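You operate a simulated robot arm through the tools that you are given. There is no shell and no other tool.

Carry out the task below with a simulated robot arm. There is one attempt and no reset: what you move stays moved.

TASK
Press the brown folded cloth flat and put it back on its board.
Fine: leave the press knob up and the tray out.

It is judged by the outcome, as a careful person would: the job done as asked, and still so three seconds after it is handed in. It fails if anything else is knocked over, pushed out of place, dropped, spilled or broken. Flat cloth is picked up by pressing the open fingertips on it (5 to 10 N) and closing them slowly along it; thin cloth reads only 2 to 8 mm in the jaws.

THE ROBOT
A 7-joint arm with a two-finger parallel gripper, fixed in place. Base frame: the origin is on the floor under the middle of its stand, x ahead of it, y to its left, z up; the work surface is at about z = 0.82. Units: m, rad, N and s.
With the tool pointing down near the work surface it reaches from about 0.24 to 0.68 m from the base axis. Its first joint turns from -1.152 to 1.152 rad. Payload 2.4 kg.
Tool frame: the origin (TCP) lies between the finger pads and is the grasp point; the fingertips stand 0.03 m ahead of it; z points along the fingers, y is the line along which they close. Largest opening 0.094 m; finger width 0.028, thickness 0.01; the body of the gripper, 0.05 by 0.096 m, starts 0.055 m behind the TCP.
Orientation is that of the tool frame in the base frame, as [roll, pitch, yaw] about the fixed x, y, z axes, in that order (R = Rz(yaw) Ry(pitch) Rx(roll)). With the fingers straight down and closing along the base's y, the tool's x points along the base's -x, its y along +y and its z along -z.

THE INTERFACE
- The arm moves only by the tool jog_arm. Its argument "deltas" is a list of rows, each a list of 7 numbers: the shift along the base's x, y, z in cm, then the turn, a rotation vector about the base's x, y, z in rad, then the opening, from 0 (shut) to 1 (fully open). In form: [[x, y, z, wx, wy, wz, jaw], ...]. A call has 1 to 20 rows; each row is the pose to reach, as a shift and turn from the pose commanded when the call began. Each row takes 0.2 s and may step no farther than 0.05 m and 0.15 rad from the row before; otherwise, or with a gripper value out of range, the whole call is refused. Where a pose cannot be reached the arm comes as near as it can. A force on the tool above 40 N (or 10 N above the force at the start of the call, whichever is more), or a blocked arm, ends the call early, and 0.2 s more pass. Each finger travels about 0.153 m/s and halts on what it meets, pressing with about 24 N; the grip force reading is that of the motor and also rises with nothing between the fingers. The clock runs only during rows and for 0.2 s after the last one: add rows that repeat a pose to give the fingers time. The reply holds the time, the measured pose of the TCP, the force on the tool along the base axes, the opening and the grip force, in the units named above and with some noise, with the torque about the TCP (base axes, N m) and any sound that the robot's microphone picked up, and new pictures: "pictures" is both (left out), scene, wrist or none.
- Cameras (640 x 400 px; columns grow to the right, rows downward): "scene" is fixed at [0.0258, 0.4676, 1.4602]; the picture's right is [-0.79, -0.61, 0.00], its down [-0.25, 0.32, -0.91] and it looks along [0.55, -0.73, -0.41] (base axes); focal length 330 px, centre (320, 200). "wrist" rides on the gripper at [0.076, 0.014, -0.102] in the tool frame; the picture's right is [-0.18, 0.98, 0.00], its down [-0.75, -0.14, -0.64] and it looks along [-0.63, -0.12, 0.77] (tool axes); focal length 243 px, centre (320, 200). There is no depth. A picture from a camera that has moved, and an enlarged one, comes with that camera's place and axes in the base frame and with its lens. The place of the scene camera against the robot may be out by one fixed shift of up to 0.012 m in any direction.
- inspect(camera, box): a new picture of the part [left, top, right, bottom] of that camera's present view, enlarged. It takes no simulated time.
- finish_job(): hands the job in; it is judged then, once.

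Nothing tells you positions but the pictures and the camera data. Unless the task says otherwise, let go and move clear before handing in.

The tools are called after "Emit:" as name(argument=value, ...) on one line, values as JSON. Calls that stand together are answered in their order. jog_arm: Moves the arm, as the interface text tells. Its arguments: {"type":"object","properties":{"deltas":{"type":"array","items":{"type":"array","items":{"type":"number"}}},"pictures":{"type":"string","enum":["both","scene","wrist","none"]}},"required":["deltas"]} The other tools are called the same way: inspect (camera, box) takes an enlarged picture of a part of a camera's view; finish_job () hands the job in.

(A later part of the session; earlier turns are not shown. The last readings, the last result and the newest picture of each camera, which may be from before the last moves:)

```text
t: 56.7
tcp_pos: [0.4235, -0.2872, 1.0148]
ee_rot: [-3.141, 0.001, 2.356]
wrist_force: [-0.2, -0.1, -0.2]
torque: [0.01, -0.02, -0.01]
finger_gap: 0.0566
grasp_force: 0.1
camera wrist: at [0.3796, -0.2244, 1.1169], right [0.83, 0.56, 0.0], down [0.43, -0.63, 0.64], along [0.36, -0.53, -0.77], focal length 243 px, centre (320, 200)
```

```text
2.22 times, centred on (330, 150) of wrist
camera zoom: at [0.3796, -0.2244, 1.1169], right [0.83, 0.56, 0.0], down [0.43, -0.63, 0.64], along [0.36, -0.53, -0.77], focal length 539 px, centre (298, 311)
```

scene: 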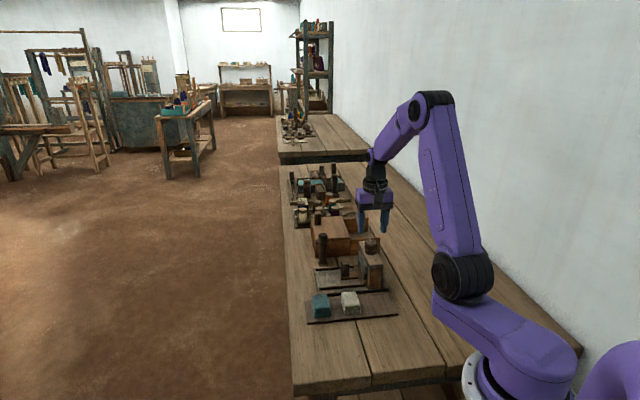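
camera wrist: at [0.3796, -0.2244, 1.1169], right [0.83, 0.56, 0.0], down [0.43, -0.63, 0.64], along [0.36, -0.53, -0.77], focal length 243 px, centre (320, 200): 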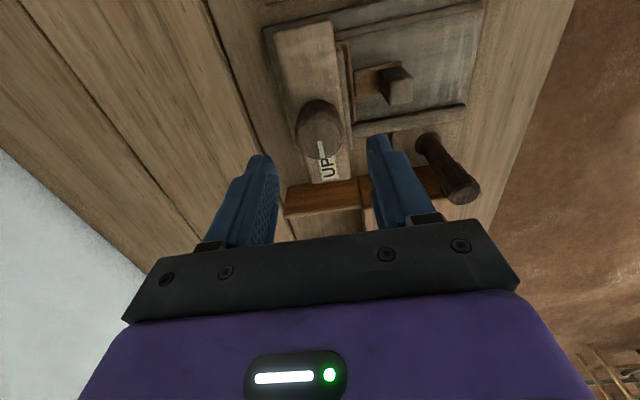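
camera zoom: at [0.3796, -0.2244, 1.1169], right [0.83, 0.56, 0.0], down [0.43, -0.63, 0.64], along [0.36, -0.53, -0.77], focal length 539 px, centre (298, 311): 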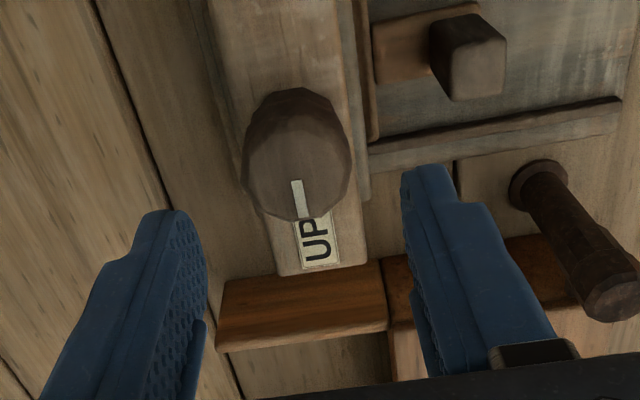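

The knob has only the "UP" mark. I'll pre-turn the gripper +45° so there's room to turn either way, then go down around the knob.

Emit:
jog_arm(deltas=[[0.08, -0.2, 0, 0, 0, 0.13, 0.6], [0.08, -0.2, 0, 0, 0, 0.26, 0.6], [0.08, -0.2, 0, 0, 0, 0.39, 0.6], [0.08, -0.2, 0, 0, 0, 0.52, 0.6], [0.08, -0.2, 0, 0, 0, 0.65, 0.6], [0.08, -0.2, 0, 0, 0, 0.785, 0.6], [0.08, -0.2, 0, 0, 0, 0.785, 0.6], [0.08, -0.2, -1, 0, 0, 0.785, 0.6], [0.08, -0.2, -2, 0, 0, 0.785, 0.6], [0.08, -0.2, -2.5, 0, 0, 0.785, 0.6], [0.08, -0.2, -2.5, 0, 0, 0.785, 0.6]])

Emit:
inspect(camera="wrist", box=[220, 60, 440, 240])

Emit:
inspect(camera="scene", box=[320, 200, 430, 300])

```text
t: 59.1
tcp_pos: [0.4245, -0.2899, 0.9893]
ee_rot: [-3.14, 0.002, 3.141]
wrist_force: [-0.3, 0.3, 0.5]
torque: [0.0, -0.01, -0.01]
finger_gap: 0.0565
grasp_force: 0.1
camera wrist: at [0.3489, -0.276, 1.091], right [0.18, 0.98, 0.0], down [0.75, -0.14, 0.64], along [0.63, -0.12, -0.77], focal length 243 px, centre (320, 200)
```

scene: 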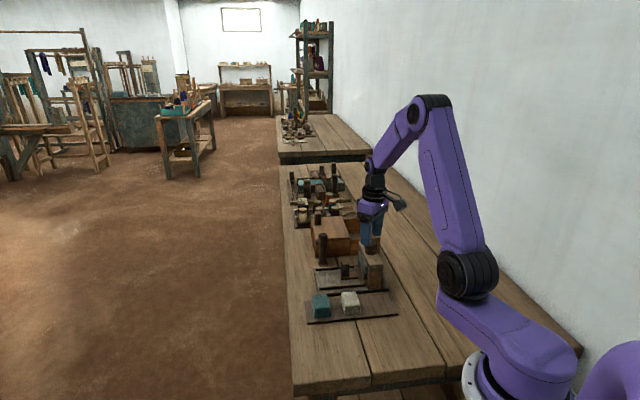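
wrist: 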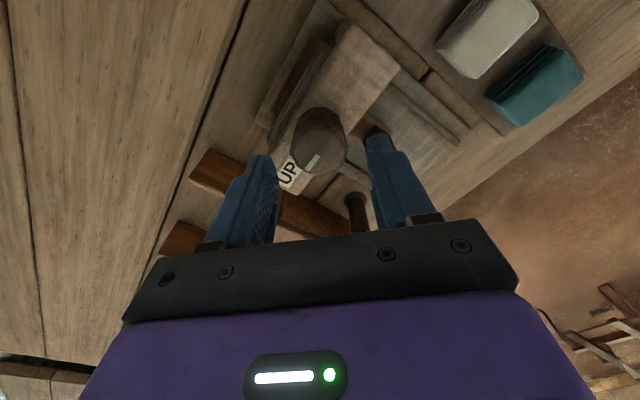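

```text
2.22 times, centred on (330, 150) of wrist
camera zoom: at [0.3489, -0.276, 1.091], right [0.18, 0.98, 0.0], down [0.75, -0.14, 0.64], along [0.63, -0.12, -0.77], focal length 539 px, centre (298, 311)
```

zoom: 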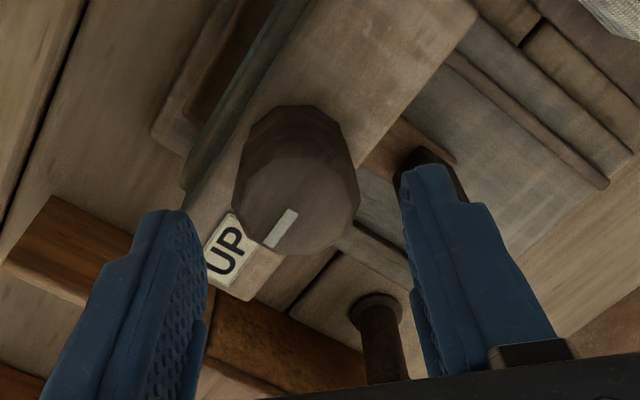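

```text
4.00 times, centred on (375, 250) of scene
camera zoom: at [0.0258, 0.4676, 1.4602], right [-0.79, -0.61, 0.0], down [-0.25, 0.32, -0.91], along [0.55, -0.73, -0.41], focal length 1321 px, centre (100, 0)
```

zoom: 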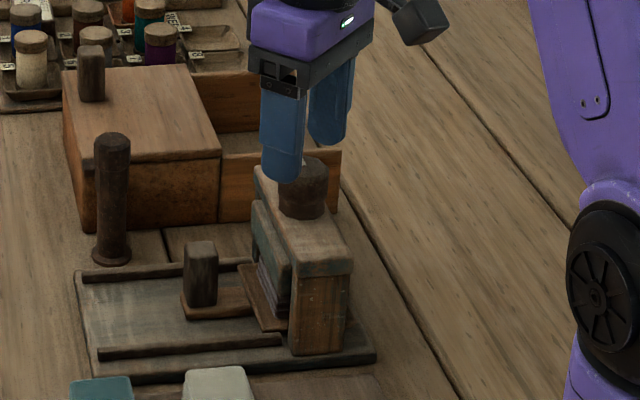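

The knob is centred. I'll go down around it and close.

Emit:
jog_arm(deltas=[[0, 0, -1, 0, 0, 0, 0.6], [0, 0, -2, 0, 0, 0, 0.6], [0, 0, -3, 0, 0, 0, 0.6], [0, 0, -3.4, 0, 0, 0, 0.6], [0, 0, -3.6, 0, 0, 0, 0.6], [0, 0, -3.6, 0, 0, 0, 0.6]], pictures="wrist")

Emit:
inspect(camera="scene", box=[330, 220, 410, 300])

```text
t: 60.5
tcp_pos: [0.4236, -0.2897, 0.9534]
ee_rot: [-3.14, 0.005, 3.141]
wrist_force: [1.3, -0.2, 0.3]
torque: [-0.02, 0.05, 0.0]
finger_gap: 0.0563
grasp_force: 0.0
camera wrist: at [0.3484, -0.2762, 1.055], right [0.18, 0.98, 0.0], down [0.75, -0.14, 0.64], along [0.63, -0.12, -0.77], focal length 243 px, centre (320, 200)
```

wrist: 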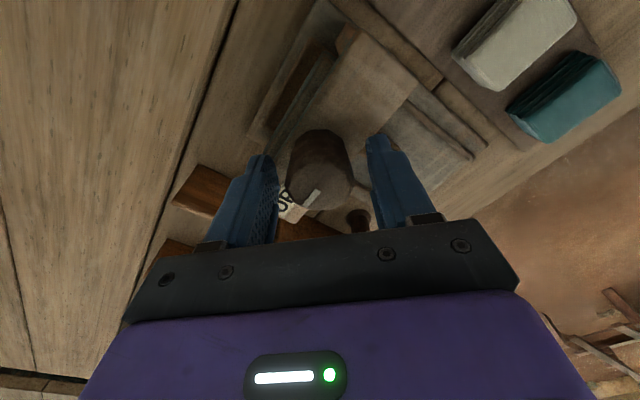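

```text
5.00 times, centred on (370, 260) of scene
camera zoom: at [0.0258, 0.4676, 1.4602], right [-0.79, -0.61, 0.0], down [-0.25, 0.32, -0.91], along [0.55, -0.73, -0.41], focal length 1651 px, centre (70, -100)
```

zoom: 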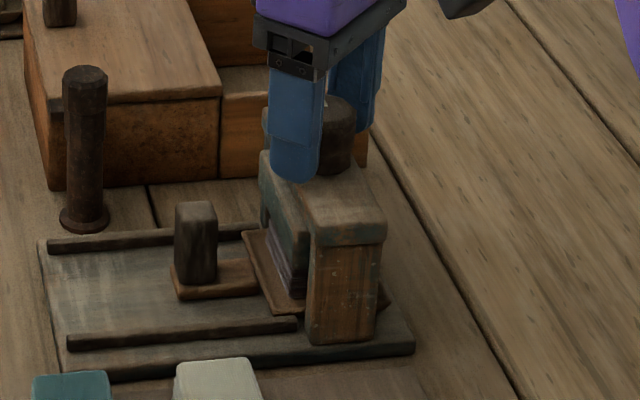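

Emit:
jog_arm(deltas=[[0, 0, 0, 0, 0, 0, 0.52], [0, 0, 0, 0, 0, 0, 0.46], [0, 0, 0, 0, 0, 0, 0.41], [0, 0, 0, 0, 0, 0, 0.36], [0, 0, 0, 0, 0, 0, 0.3], [0, 0, 0, 0, 0, 0, 0.2], [0, 0, 0, 0, 0, 0, 0.1], [0, 0, 0, 0, 0, 0, 0.1]], pictures="none")

```text
t: 62.3
tcp_pos: [0.4252, -0.2899, 0.9529]
ee_rot: [-3.14, 0.002, 3.141]
wrist_force: [-0.2, -0.6, -1.0]
torque: [-0.32, -0.08, -0.08]
finger_gap: 0.0373
grasp_force: 45.2
```

The knob is gripped at 37 mm. I'll try a small clockwise turn first and read the torque.

Emit:
jog_arm(deltas=[[0, 0, 0, 0, 0, -0.06, 0.1], [0, 0, 0, 0, 0, -0.12, 0.1], [0, 0, 0, 0, 0, -0.18, 0.1], [0, 0, 0, 0, 0, -0.24, 0.1], [0, 0, 0, 0, 0, -0.3, 0.1], [0, 0, 0, 0, 0, -0.3, 0.1]])

Emit:
inspect(camera="wrist", box=[220, 60, 440, 240])

Emit:
inspect(camera="scene", box=[330, 220, 410, 300])

```text
t: 63.7
tcp_pos: [0.4254, -0.2904, 0.9528]
ee_rot: [-3.141, 0.002, 2.841]
wrist_force: [2.6, -8.5, -5.0]
torque: [0.1, 0.74, -0.02]
finger_gap: 0.0372
grasp_force: 45.3
camera wrist: at [0.3561, -0.2544, 1.0552], right [0.47, 0.88, 0.0], down [0.68, -0.36, 0.64], along [0.57, -0.3, -0.77], focal length 243 px, centre (320, 200)
```

scene: 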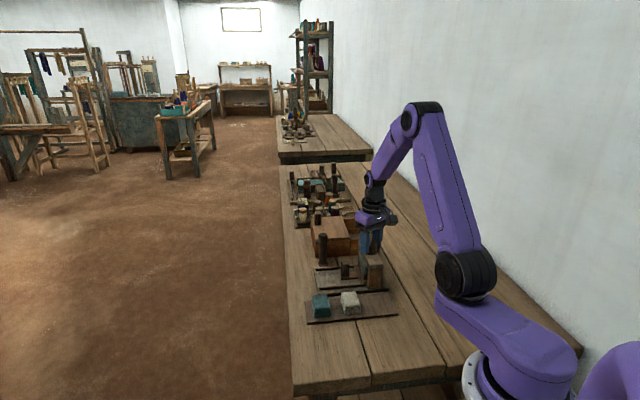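
wrist: 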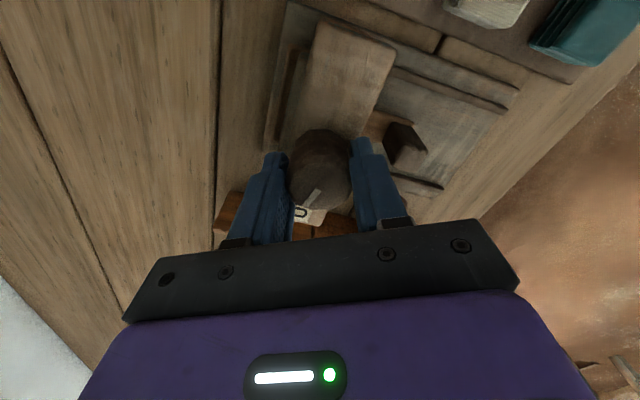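

```text
2.22 times, centred on (330, 150) of wrist
camera zoom: at [0.3561, -0.2544, 1.0552], right [0.47, 0.88, 0.0], down [0.68, -0.36, 0.64], along [0.57, -0.3, -0.77], focal length 539 px, centre (298, 311)
```

zoom: 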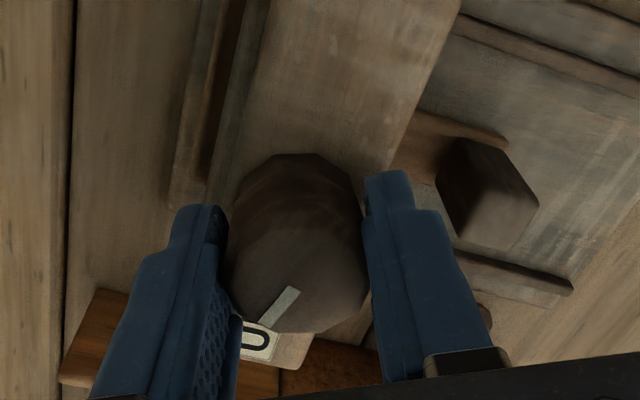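

```text
5.00 times, centred on (370, 260) of scene
camera zoom: at [0.026, 0.4673, 1.4603], right [-0.79, -0.61, 0.0], down [-0.25, 0.32, -0.91], along [0.55, -0.73, -0.41], focal length 1651 px, centre (70, -100)
```

zoom: 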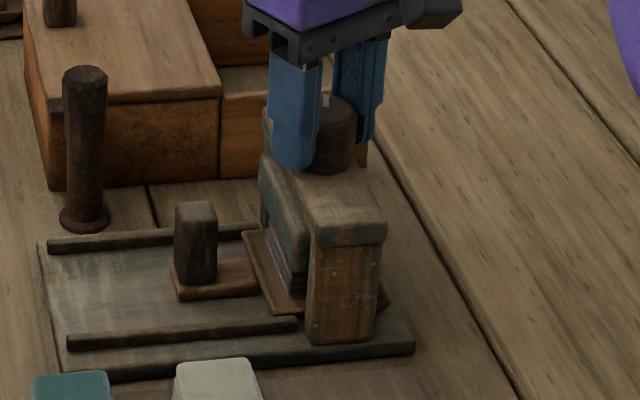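

The knob turned freely with the gripper. I'll keep going clockwise.

Emit:
jog_arm(deltas=[[0, 0, 0, 0, 0, -0.08, 0.1], [0, 0, 0, 0, 0, -0.16, 0.1], [0, 0, 0, 0, 0, -0.24, 0.1], [0, 0, 0, 0, 0, -0.32, 0.1], [0, 0, 0, 0, 0, -0.4, 0.1], [0, 0, 0, 0, 0, -0.48, 0.1], [0, 0, 0, 0, 0, -0.48, 0.1]])

Emit:
inspect(camera="wrist", box=[220, 60, 440, 240])

Emit:
inspect(camera="scene", box=[330, 220, 410, 300])

```text
t: 65.3
tcp_pos: [0.4247, -0.2902, 0.952]
ee_rot: [3.141, 0.0, 2.357]
wrist_force: [-6.3, -14.6, -5.0]
torque: [0.64, 0.3, 0.01]
finger_gap: 0.0374
grasp_force: 44.8
camera wrist: at [0.3807, -0.227, 1.0553], right [0.82, 0.57, 0.0], down [0.43, -0.63, 0.64], along [0.36, -0.53, -0.77], focal length 243 px, centre (320, 200)
```

scene: 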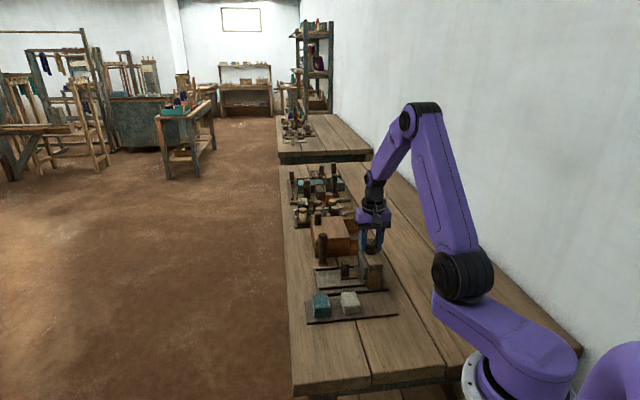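
wrist: 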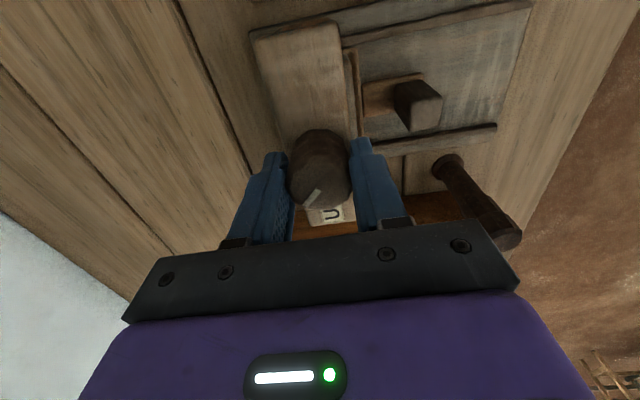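

```text
2.22 times, centred on (330, 150) of wrist
camera zoom: at [0.3807, -0.227, 1.0553], right [0.82, 0.57, 0.0], down [0.43, -0.63, 0.64], along [0.36, -0.53, -0.77], focal length 539 px, centre (298, 311)
```

zoom: 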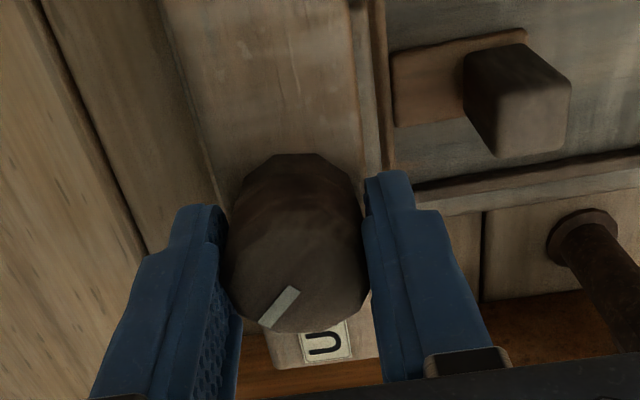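

```text
5.00 times, centred on (370, 260) of scene
camera zoom: at [0.0257, 0.4671, 1.4603], right [-0.79, -0.61, 0.0], down [-0.25, 0.32, -0.91], along [0.55, -0.73, -0.41], focal length 1651 px, centre (70, -100)
```

zoom: 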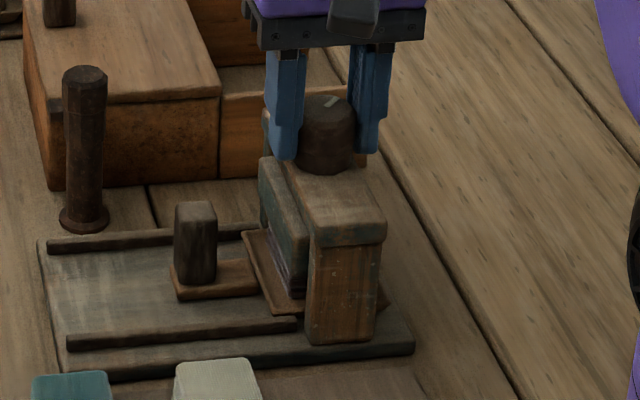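

Clockwise is lowering the platen onto the cloth. I'll continue to a full quarter turn, easing off the side load as I go.

Emit:
jog_arm(deltas=[[-0.03, -0.05, 0.02, 0, 0, -0.06, 0.1], [-0.03, -0.05, 0.02, 0, 0, -0.12, 0.1], [-0.03, -0.05, 0.02, 0, 0, -0.18, 0.1], [-0.03, -0.05, 0.02, 0, 0, -0.24, 0.1], [-0.03, -0.05, 0.02, 0, 0, -0.3, 0.1], [-0.03, -0.05, 0.02, 0, 0, -0.36, 0.1], [-0.03, -0.05, 0.02, 0, 0, -0.4, 0.1], [-0.03, -0.05, 0.02, 0, 0, -0.4, 0.1]])

Emit:
inspect(camera="scene", box=[330, 220, 410, 300])

Emit:
inspect(camera="wrist", box=[220, 40, 460, 240])

```text
t: 67.1
tcp_pos: [0.4247, -0.2901, 0.9533]
ee_rot: [-3.141, 0.003, 1.96]
wrist_force: [-0.1, -15.4, -21.5]
torque: [-0.76, -0.04, -0.03]
finger_gap: 0.0376
grasp_force: 44.7
camera wrist: at [0.4086, -0.215, 1.0552], right [0.98, 0.2, 0.0], down [0.15, -0.75, 0.64], along [0.13, -0.63, -0.77], focal length 243 px, centre (320, 200)
```

scene: 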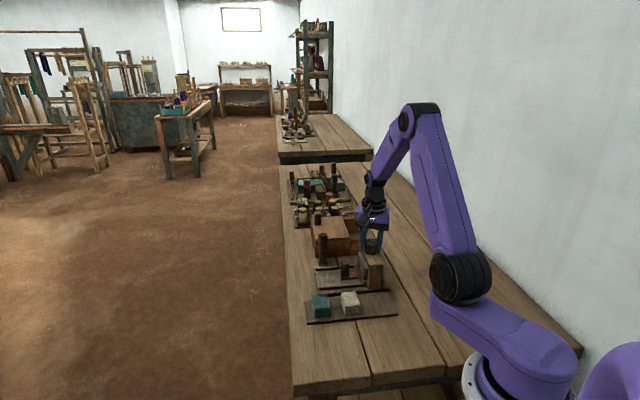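
wrist: 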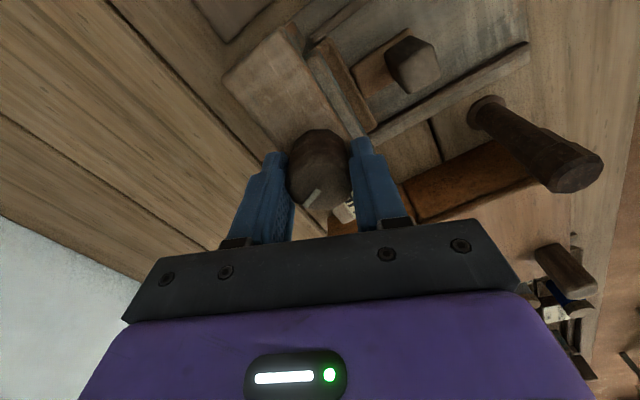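

```text
5.00 times, centred on (370, 260) of scene
camera zoom: at [0.0262, 0.4669, 1.4604], right [-0.79, -0.61, 0.0], down [-0.25, 0.32, -0.91], along [0.55, -0.73, -0.41], focal length 1651 px, centre (70, -100)
```

zoom: 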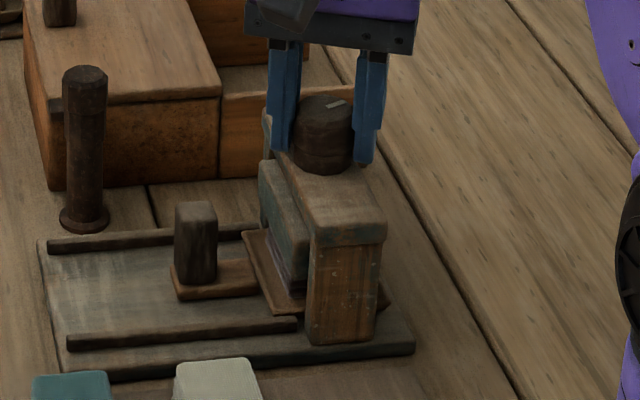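

```text
2.00 times, centred on (340, 140) of wrist
camera zoom: at [0.4086, -0.215, 1.0552], right [0.98, 0.2, 0.0], down [0.15, -0.75, 0.64], along [0.13, -0.63, -0.77], focal length 485 px, centre (280, 320)
```

zoom: 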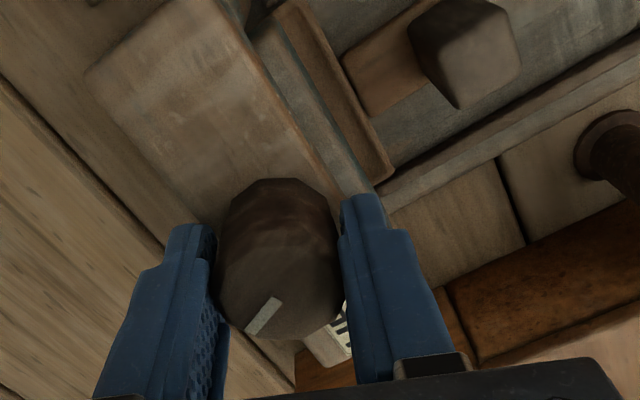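

Emit:
jog_arm(deltas=[[0, -0.05, -0.06, 0, 0, -0.05, 0.1], [0, -0.05, -0.06, 0, 0, -0.11, 0.1], [0, -0.05, -0.06, 0, 0, -0.17, 0.1], [0, -0.05, -0.06, 0, 0, -0.23, 0.1], [0, -0.05, -0.06, 0, 0, -0.29, 0.1], [0, -0.05, -0.06, 0, 0, -0.35, 0.1], [0, -0.05, -0.06, 0, 0, -0.39, 0.1], [0, -0.05, -0.06, 0, 0, -0.39, 0.1]])

Emit:
inspect(camera="scene", box=[330, 220, 410, 300])

Emit:
inspect(camera="wrist", box=[220, 40, 460, 240])

```text
t: 68.9
tcp_pos: [0.4241, -0.2898, 0.9529]
ee_rot: [-3.141, 0.002, 1.571]
wrist_force: [-12.9, -3.0, 21.3]
torque: [0.44, 0.81, 0.03]
finger_gap: 0.0371
grasp_force: 45.2
camera wrist: at [0.4385, -0.2147, 1.0552], right [0.98, -0.18, 0.0], down [-0.14, -0.75, 0.64], along [-0.12, -0.63, -0.77], focal length 243 px, centre (320, 200)
```

scene: 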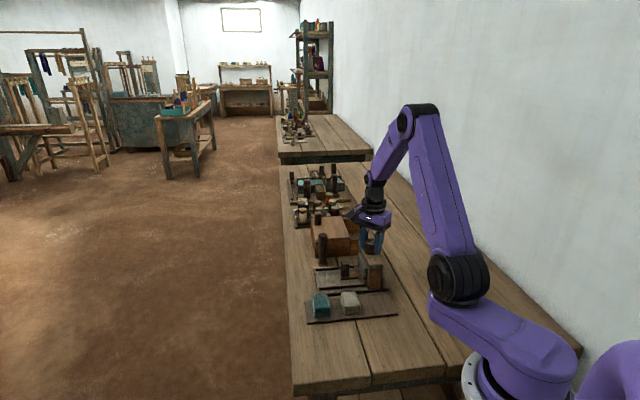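
wrist: 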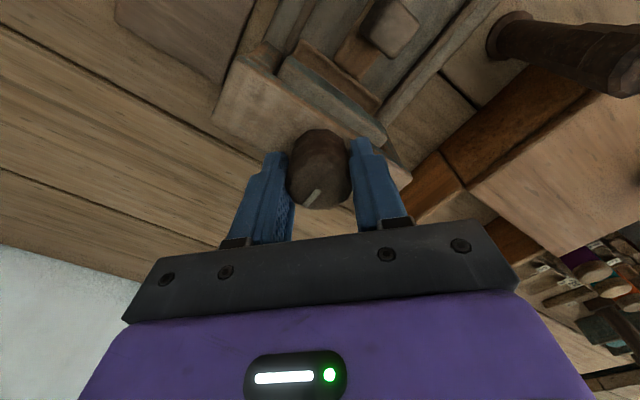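

```text
5.00 times, centred on (370, 260) of scene
camera zoom: at [0.0252, 0.4677, 1.4601], right [-0.79, -0.61, 0.0], down [-0.25, 0.32, -0.91], along [0.55, -0.73, -0.41], focal length 1651 px, centre (70, -100)
```

zoom: 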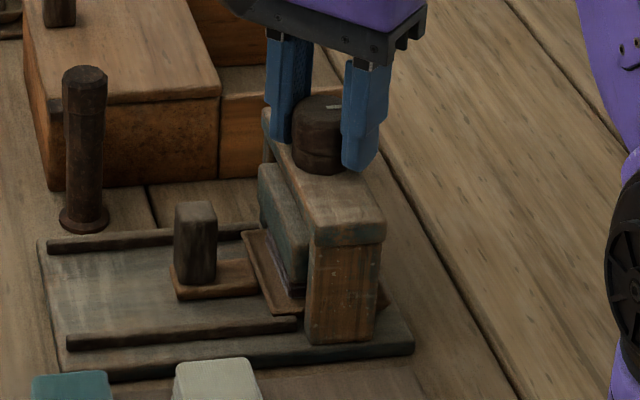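

```text
2.00 times, centred on (340, 140) of wrist
camera zoom: at [0.4385, -0.2147, 1.0552], right [0.98, -0.18, 0.0], down [-0.14, -0.75, 0.64], along [-0.12, -0.63, -0.77], focal length 485 px, centre (280, 320)
```

zoom: 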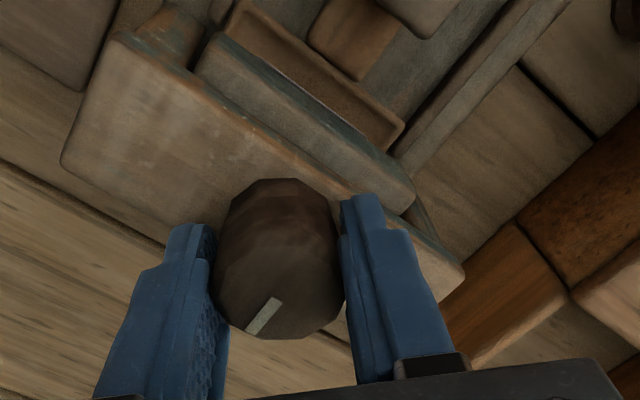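

Emit:
inspect(camera="scene", box=[355, 245, 395, 285])

Emit:
inspect(camera="wrist", box=[270, 30, 430, 160])

```text
10.00 times, centred on (375, 265) of scene
camera zoom: at [0.0252, 0.4677, 1.4601], right [-0.79, -0.61, 0.0], down [-0.25, 0.32, -0.91], along [0.55, -0.73, -0.41], focal length 3302 px, centre (-230, -450)
```

zoom: 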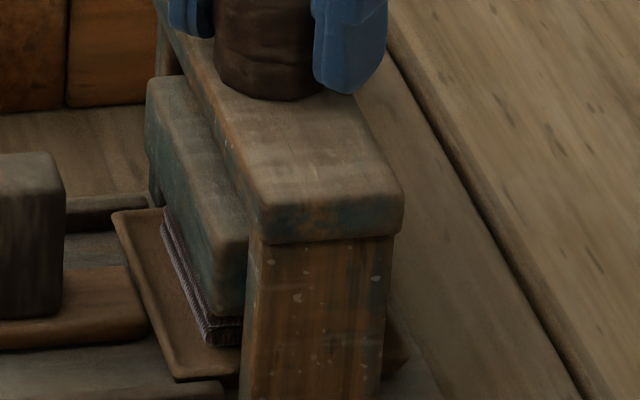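

```text
3.08 times, centred on (350, 95) of wrist
camera zoom: at [0.4385, -0.2147, 1.0552], right [0.98, -0.18, 0.0], down [-0.14, -0.75, 0.64], along [-0.12, -0.63, -0.77], focal length 746 px, centre (228, 523)
```

zoom: 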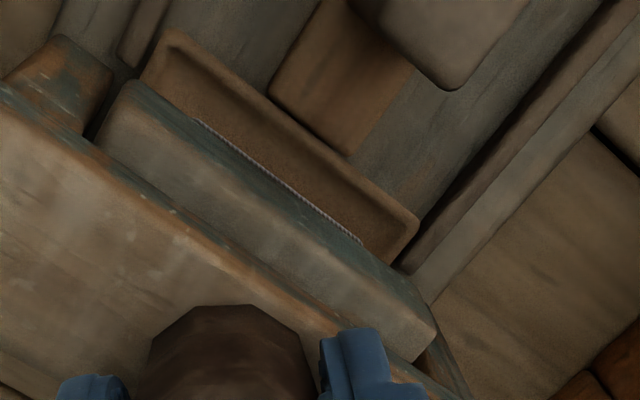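

The platen now touches the cloth and is squeezing it. I'll keep turning in small steps to find the end of travel.

Emit:
jog_arm(deltas=[[-0.04, 0, 0.03, 0, 0, -0.05, 0.1], [-0.04, 0, 0.03, 0, 0, -0.11, 0.1], [-0.04, 0, 0.03, 0, 0, -0.17, 0.1], [-0.04, 0, 0.03, 0, 0, -0.23, 0.1], [-0.04, 0, 0.03, 0, 0, -0.29, 0.1], [-0.04, 0, 0.03, 0, 0, -0.35, 0.1], [-0.04, 0, 0.03, 0, 0, -0.35, 0.1]])

Emit:
inspect(camera="scene", box=[355, 245, 395, 285])

Emit:
inspect(camera="wrist", box=[220, 40, 460, 240])

```text
t: 70.5
tcp_pos: [0.4238, -0.2908, 0.9532]
ee_rot: [3.139, 0.0, 1.22]
wrist_force: [0.1, -2.5, 13.4]
torque: [-0.29, 0.54, -0.03]
finger_gap: 0.0376
grasp_force: 45.6
camera wrist: at [0.4635, -0.2241, 1.0552], right [0.86, -0.51, 0.0], down [-0.39, -0.66, 0.64], along [-0.33, -0.55, -0.77], focal length 243 px, centre (320, 200)
```

scene: 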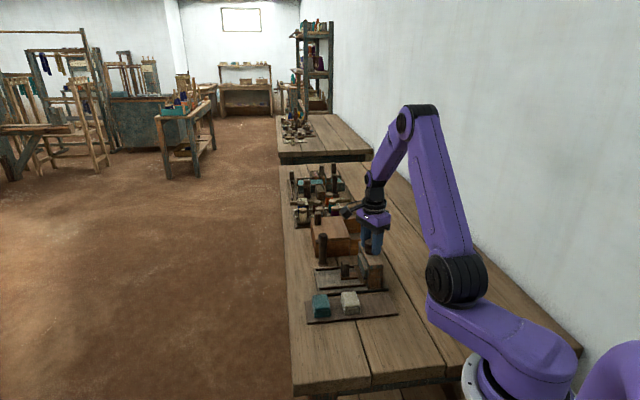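
wrist: 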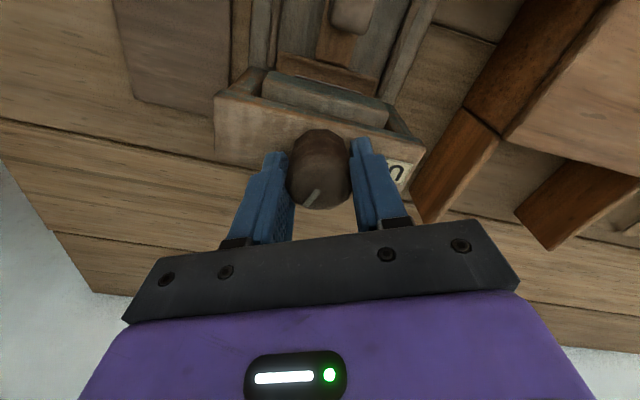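

```text
10.00 times, centred on (375, 265) of scene
camera zoom: at [0.0257, 0.4676, 1.4602], right [-0.79, -0.61, 0.0], down [-0.25, 0.32, -0.91], along [0.55, -0.73, -0.41], focal length 3302 px, centre (-230, -450)
```

zoom: 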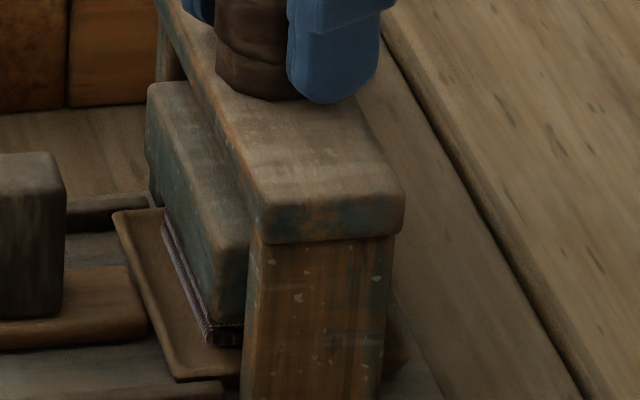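

```text
2.00 times, centred on (340, 140) of wrist
camera zoom: at [0.4635, -0.2241, 1.0552], right [0.86, -0.51, 0.0], down [-0.39, -0.66, 0.64], along [-0.33, -0.55, -0.77], focal length 485 px, centre (280, 320)
```

zoom: 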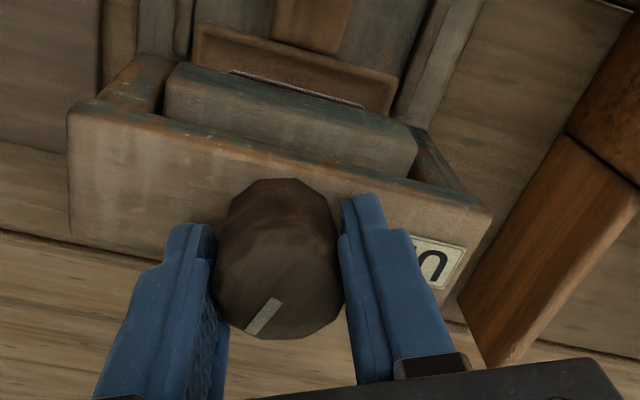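

Emit:
jog_arm(deltas=[[0, 0, 0.03, 0, 0, -0.05, 0.1], [0, 0, 0.03, 0, 0, -0.11, 0.1], [0, 0, 0.03, 0, 0, -0.17, 0.1], [0, 0, 0.03, 0, 0, -0.23, 0.1], [0, 0, 0.03, 0, 0, -0.29, 0.1], [0, 0, 0.03, 0, 0, -0.35, 0.1], [0, 0, 0.03, 0, 0, -0.35, 0.1]])

Emit:
inspect(camera="scene", box=[355, 245, 395, 285])

Emit:
inspect(camera="wrist", box=[220, 40, 460, 240])

```text
t: 72.1
tcp_pos: [0.4242, -0.2885, 0.9528]
ee_rot: [-3.14, 0.002, 0.874]
wrist_force: [3.5, 0.8, -5.5]
torque: [-0.29, -0.31, 0.97]
finger_gap: 0.0361
grasp_force: 44.9
camera wrist: at [0.4849, -0.2408, 1.0551], right [0.63, -0.77, 0.0], down [-0.59, -0.49, 0.64], along [-0.5, -0.41, -0.77], focal length 243 px, centre (320, 200)
```

scene: 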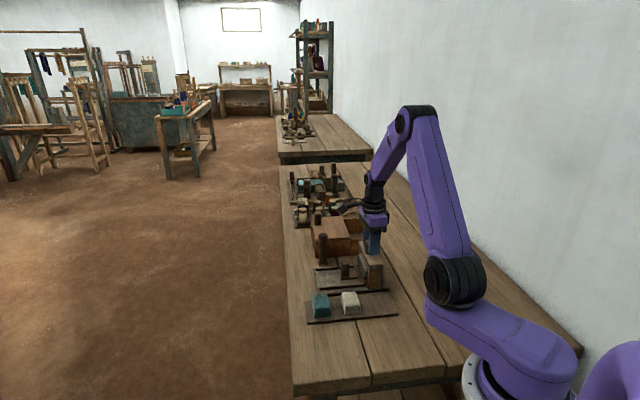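
wrist: 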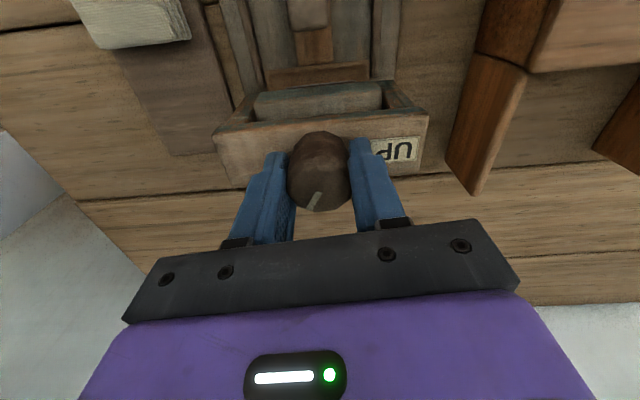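

```text
10.00 times, centred on (375, 265) of scene
camera zoom: at [0.026, 0.4676, 1.4602], right [-0.79, -0.61, 0.0], down [-0.25, 0.32, -0.91], along [0.55, -0.73, -0.41], focal length 3302 px, centre (-230, -450)
```

zoom: 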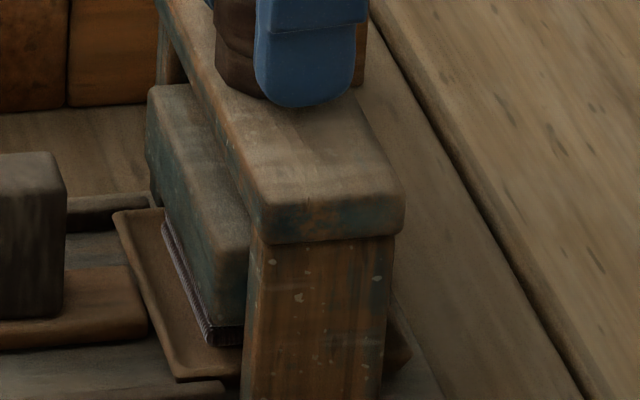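

```text
2.00 times, centred on (340, 140) of wrist
camera zoom: at [0.4849, -0.2408, 1.0551], right [0.63, -0.77, 0.0], down [-0.59, -0.49, 0.64], along [-0.5, -0.41, -0.77], focal length 485 px, centre (280, 320)
```

zoom: 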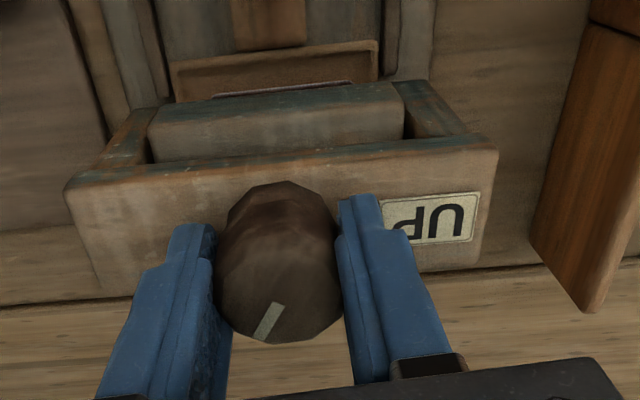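

The torque jumped to about 1 N·m, so the press has reached its stop. I'll hold it for a few seconds.

Emit:
jog_arm(deltas=[[0, 0, 0, 0, 0, 0, 0.1], [0, 0, 0, 0, 0, 0, 0.1], [0, 0, 0, 0, 0, 0, 0.1], [0, 0, 0, 0, 0, 0, 0.1], [0, 0, 0, 0, 0, 0, 0.1], [0, 0, 0, 0, 0, 0, 0.1], [0, 0, 0, 0, 0, 0, 0.1], [0, 0, 0, 0, 0, 0, 0.1], [0, 0, 0, 0, 0, 0, 0.1], [0, 0, 0, 0, 0, 0, 0.1], [0, 0, 0, 0, 0, 0, 0.1], [0, 0, 0, 0, 0, 0, 0.1], [0, 0, 0, 0, 0, 0, 0.1], [0, 0, 0, 0, 0, 0, 0.1], [0, 0, 0, 0, 0, 0, 0.1]])

Emit:
inspect(camera="scene", box=[355, 245, 395, 285])

```text
t: 75.3
tcp_pos: [0.4254, -0.2893, 0.9542]
ee_rot: [-3.14, 0.0, 0.872]
wrist_force: [2.3, 11.1, -23.8]
torque: [0.13, -0.49, 0.8]
finger_gap: 0.036
grasp_force: 45.0
camera wrist: at [0.485, -0.2409, 1.0551], right [0.63, -0.77, 0.0], down [-0.59, -0.49, 0.64], along [-0.5, -0.41, -0.77], focal length 243 px, centre (320, 200)
```

scene: 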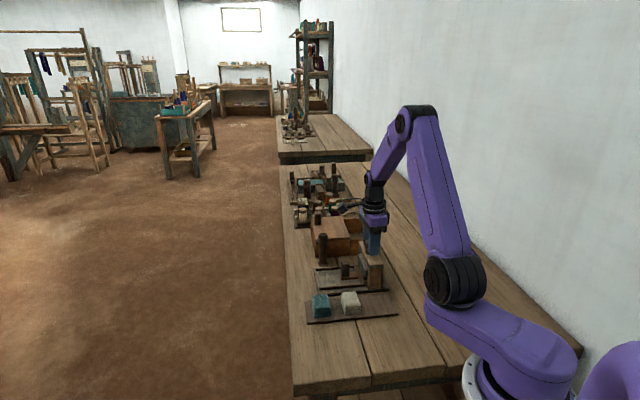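
wrist: 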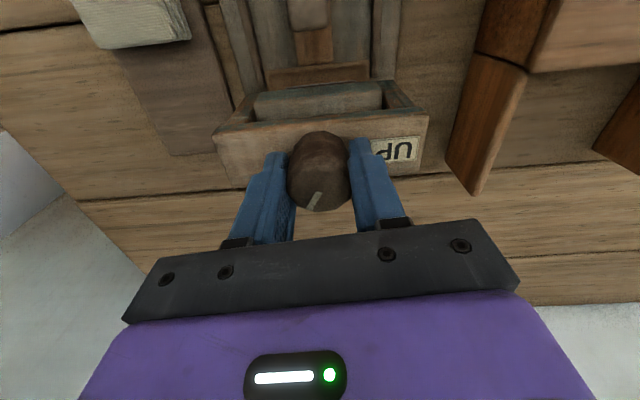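

```text
10.00 times, centred on (375, 265) of scene
camera zoom: at [0.0262, 0.4676, 1.4601], right [-0.79, -0.61, 0.0], down [-0.25, 0.32, -0.91], along [0.55, -0.73, -0.41], focal length 3302 px, centre (-230, -450)
```

zoom: 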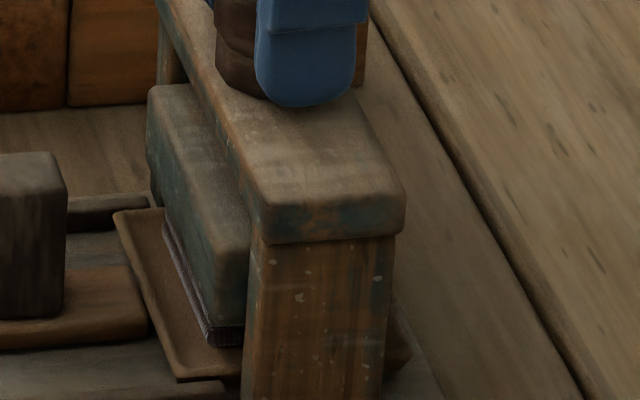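

The press has been held down, and only a thin edge of cloth shows now. I'll turn the knob back counter-clockwise toward UP.

Emit:
jog_arm(deltas=[[0, 0.03, -0.05, 0, 0, 0.06, 0.1], [0, 0.03, -0.05, 0, 0, 0.14, 0.1], [0, 0.03, -0.05, 0, 0, 0.22, 0.1], [0, 0.03, -0.05, 0, 0, 0.3, 0.1], [0, 0.03, -0.05, 0, 0, 0.38, 0.1], [0, 0.03, -0.05, 0, 0, 0.46, 0.1], [0, 0.03, -0.05, 0, 0, 0.54, 0.1], [0, 0.03, -0.05, 0, 0, 0.62, 0.1], [0, 0.03, -0.05, 0, 0, 0.7, 0.1], [0, 0.03, -0.05, 0, 0, 0.7, 0.1]])

Emit:
inspect(camera="scene", box=[355, 245, 395, 285])

```text
t: 77.5
tcp_pos: [0.4243, -0.2886, 0.9539]
ee_rot: [-3.14, -0.001, 1.575]
wrist_force: [-6.9, 17.6, -3.8]
torque: [-0.32, -0.26, 0.0]
finger_gap: 0.0362
grasp_force: 44.6
camera wrist: at [0.4384, -0.2135, 1.0552], right [0.98, -0.18, 0.0], down [-0.14, -0.75, 0.64], along [-0.12, -0.63, -0.77], focal length 243 px, centre (320, 200)
```

scene: 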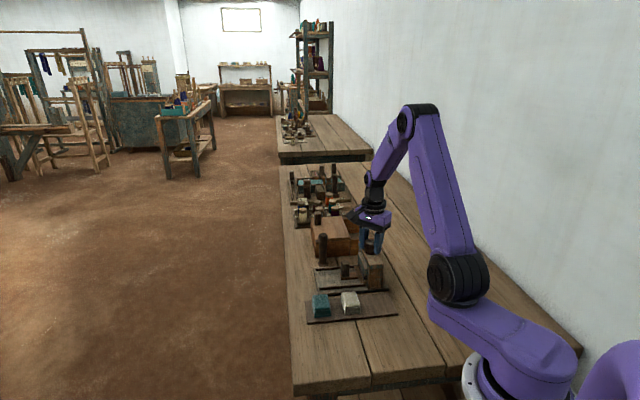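
wrist: 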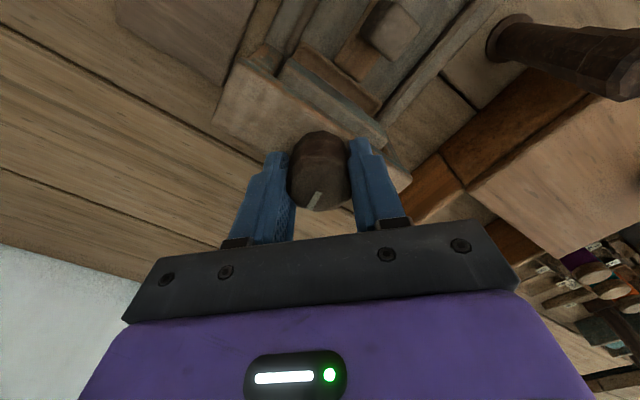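

```text
10.00 times, centred on (375, 265) of scene
camera zoom: at [0.0257, 0.468, 1.46], right [-0.79, -0.61, 0.0], down [-0.25, 0.32, -0.91], along [0.55, -0.73, -0.41], focal length 3302 px, centre (-230, -450)
```

zoom: 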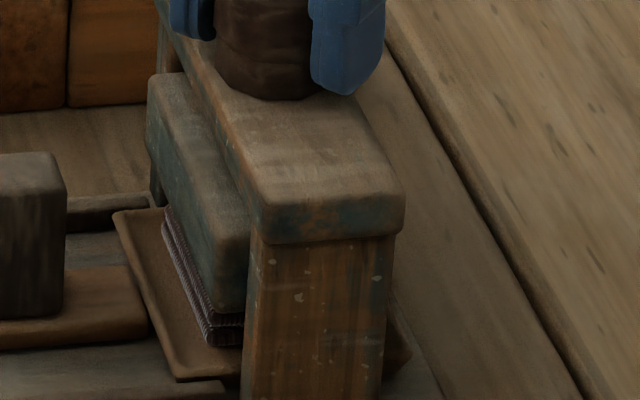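

The cloth may be rebounding. I'll raise the platen a bit more to see whether it stays flat or springs back.

Emit:
jog_arm(deltas=[[-0.02, 0.06, -0.01, 0, 0, 0.06, 0.1], [-0.02, 0.06, -0.01, 0, 0, 0.14, 0.1], [-0.02, 0.06, -0.01, 0, 0, 0.22, 0.1], [-0.02, 0.06, -0.01, 0, 0, 0.3, 0.1], [-0.02, 0.06, -0.01, 0, 0, 0.38, 0.1], [-0.02, 0.06, -0.01, 0, 0, 0.46, 0.1], [-0.02, 0.06, -0.01, 0, 0, 0.46, 0.1]])

Emit:
inspect(camera="scene", box=[355, 245, 395, 285])

Emit:
inspect(camera="wrist", box=[220, 30, 460, 210])

```text
t: 79.1
tcp_pos: [0.4235, -0.2896, 0.9523]
ee_rot: [-3.141, 0.002, 2.032]
wrist_force: [-1.9, 11.0, 1.5]
torque: [0.74, 0.81, -0.01]
finger_gap: 0.0362
grasp_force: 44.9
camera wrist: at [0.4027, -0.2153, 1.0552], right [0.96, 0.27, 0.0], down [0.21, -0.74, 0.64], along [0.18, -0.62, -0.77], focal length 243 px, centre (320, 200)
```

scene: 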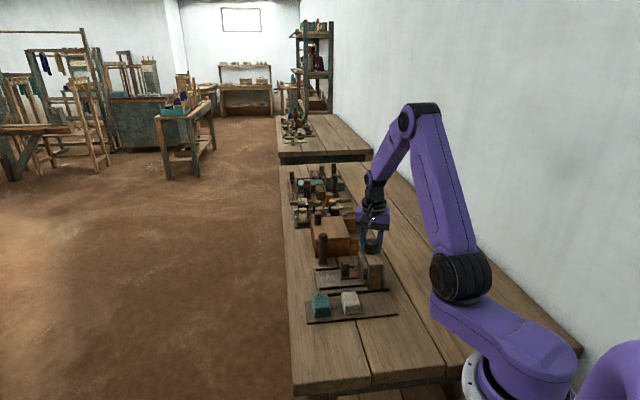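
wrist: 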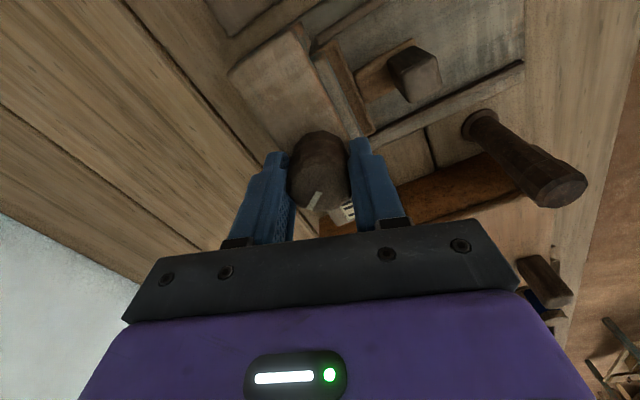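

```text
10.00 times, centred on (375, 265) of scene
camera zoom: at [0.0258, 0.4678, 1.4601], right [-0.79, -0.61, 0.0], down [-0.25, 0.32, -0.91], along [0.55, -0.73, -0.41], focal length 3302 px, centre (-230, -450)
```

zoom: 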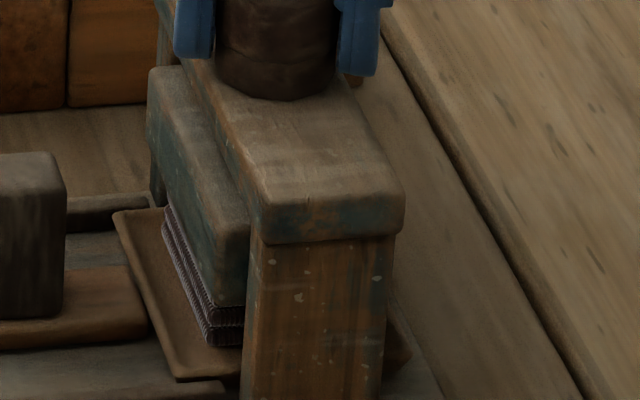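

```text
2.22 times, centred on (340, 120) of wrist
camera zoom: at [0.4027, -0.2153, 1.0552], right [0.96, 0.27, 0.0], down [0.21, -0.74, 0.64], along [0.18, -0.62, -0.77], focal length 539 px, centre (276, 378)
```

zoom: 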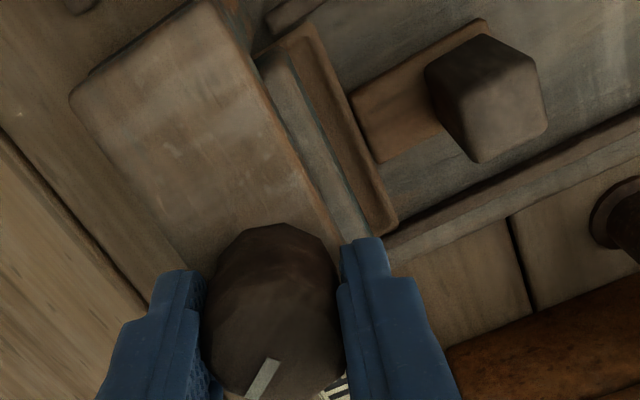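

Emit:
jog_arm(deltas=[[-0.02, 0.03, 0, 0, 0, 0.08, 0.1], [-0.02, 0.03, 0, 0, 0, 0.16, 0.1], [-0.02, 0.03, 0, 0, 0, 0.24, 0.1], [-0.02, 0.03, 0, 0, 0, 0.32, 0.1], [-0.02, 0.03, 0, 0, 0, 0.4, 0.1], [-0.02, 0.03, 0, 0, 0, 0.4, 0.1]])

Emit:
inspect(camera="scene", box=[355, 245, 395, 285])

Emit:
inspect(camera="wrist", box=[220, 30, 460, 210])

```text
t: 80.5
tcp_pos: [0.4235, -0.2904, 0.9527]
ee_rot: [3.141, 0.001, 2.433]
wrist_force: [-3.5, 7.0, 12.7]
torque: [0.82, 1.15, 0.0]
finger_gap: 0.0364
grasp_force: 45.0
camera wrist: at [0.3749, -0.2296, 1.0551], right [0.78, 0.63, 0.0], down [0.48, -0.6, 0.64], along [0.4, -0.5, -0.77], focal length 243 px, centre (320, 200)
```

scene: 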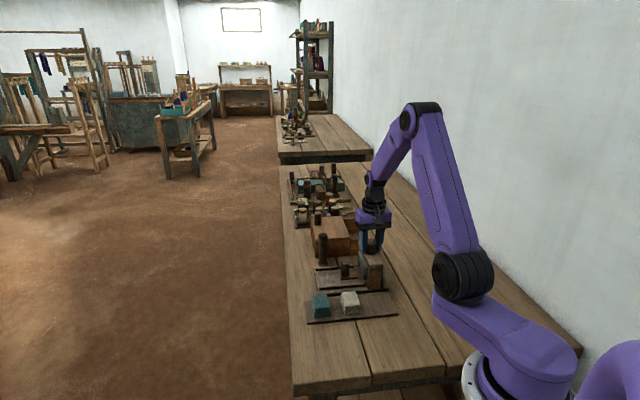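
wrist: 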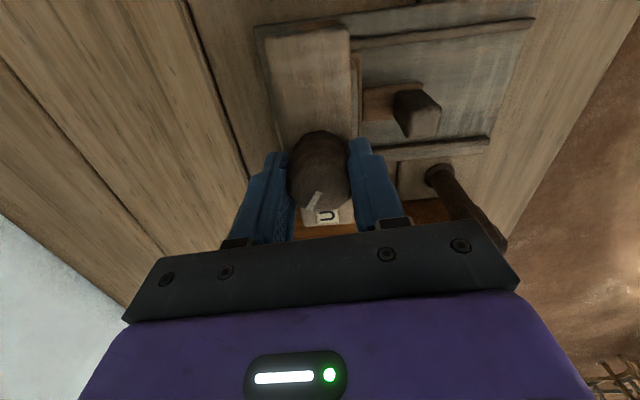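

```text
10.00 times, centred on (375, 265) of scene
camera zoom: at [0.0256, 0.4678, 1.4601], right [-0.79, -0.61, 0.0], down [-0.25, 0.32, -0.91], along [0.55, -0.73, -0.41], focal length 3302 px, centre (-230, -450)
```

zoom: 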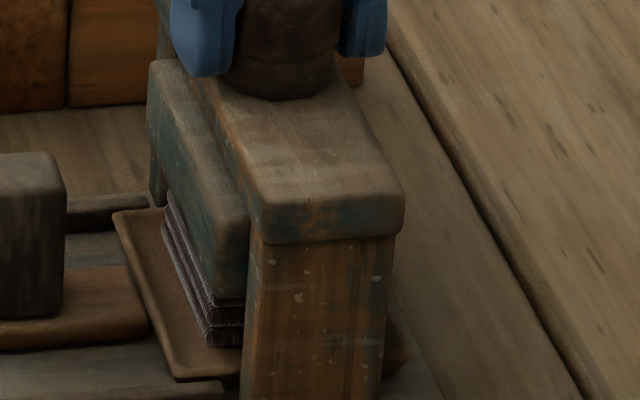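

```text
2.22 times, centred on (340, 120) of wrist
camera zoom: at [0.3749, -0.2296, 1.0551], right [0.78, 0.63, 0.0], down [0.48, -0.6, 0.64], along [0.4, -0.5, -0.77], focal length 539 px, centre (276, 378)
```

zoom: 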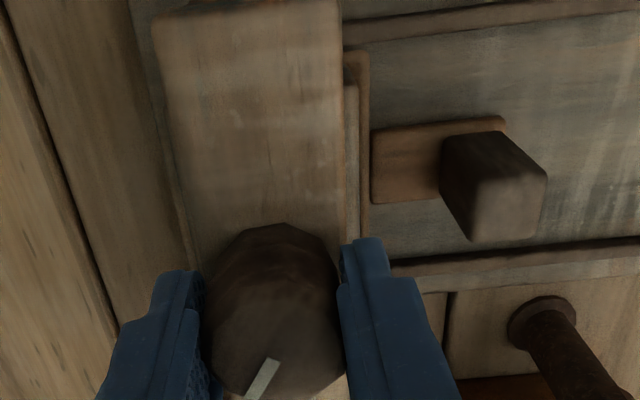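

The cloth springs back as the platen rises, so 4 s wasn't long enough to set it. I'll press down again to the stop and hold much longer.

Emit:
jog_arm(deltas=[[0, 0.02, 0.03, 0, 0, -0.08, 0.1], [0, 0.02, 0.03, 0, 0, -0.18, 0.1], [0, 0.02, 0.03, 0, 0, -0.28, 0.1], [0, 0.02, 0.03, 0, 0, -0.38, 0.1], [0, 0.02, 0.03, 0, 0, -0.48, 0.1], [0, 0.0, 0.03, 0, 0, -0.58, 0.1], [0, 0.0, 0.03, 0, 0, -0.68, 0.1], [0, 0.0, 0.03, 0, 0, -0.78, 0.1], [0, 0.0, 0.03, 0, 0, -0.88, 0.1], [0, 0.0, 0.03, 0, 0, -0.98, 0.1], [0, 0.0, 0.03, 0, 0, -1.08, 0.1], [0, 0, 0.03, 0, 0, -1.18, 0.1], [0, 0, 0.03, 0, 0, -1.28, 0.1], [0, 0, 0.03, 0, 0, -1.38, 0.1], [0, 0, 0.03, 0, 0, -1.48, 0.1], [0, 0, 0.03, 0, 0, -1.48, 0.1]], pictures="wrist")

```text
t: 83.9
tcp_pos: [0.4251, -0.2898, 0.9537]
ee_rot: [3.14, 0.002, 0.951]
wrist_force: [11.3, -2.6, -11.8]
torque: [0.86, -0.33, 0.0]
finger_gap: 0.0362
grasp_force: 45.3
camera wrist: at [0.4805, -0.2361, 1.0552], right [0.69, -0.72, 0.0], down [-0.55, -0.53, 0.64], along [-0.46, -0.45, -0.77], focal length 243 px, centre (320, 200)
```

wrist: 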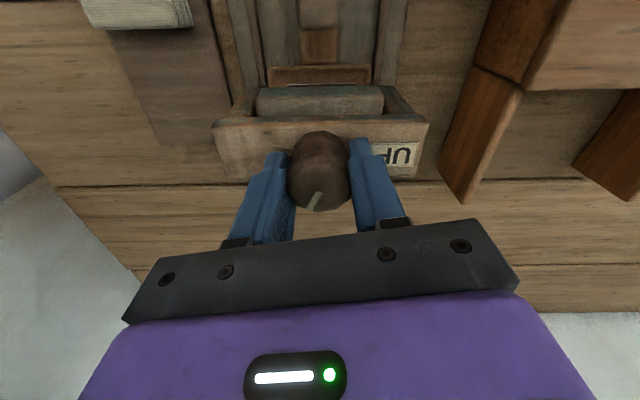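

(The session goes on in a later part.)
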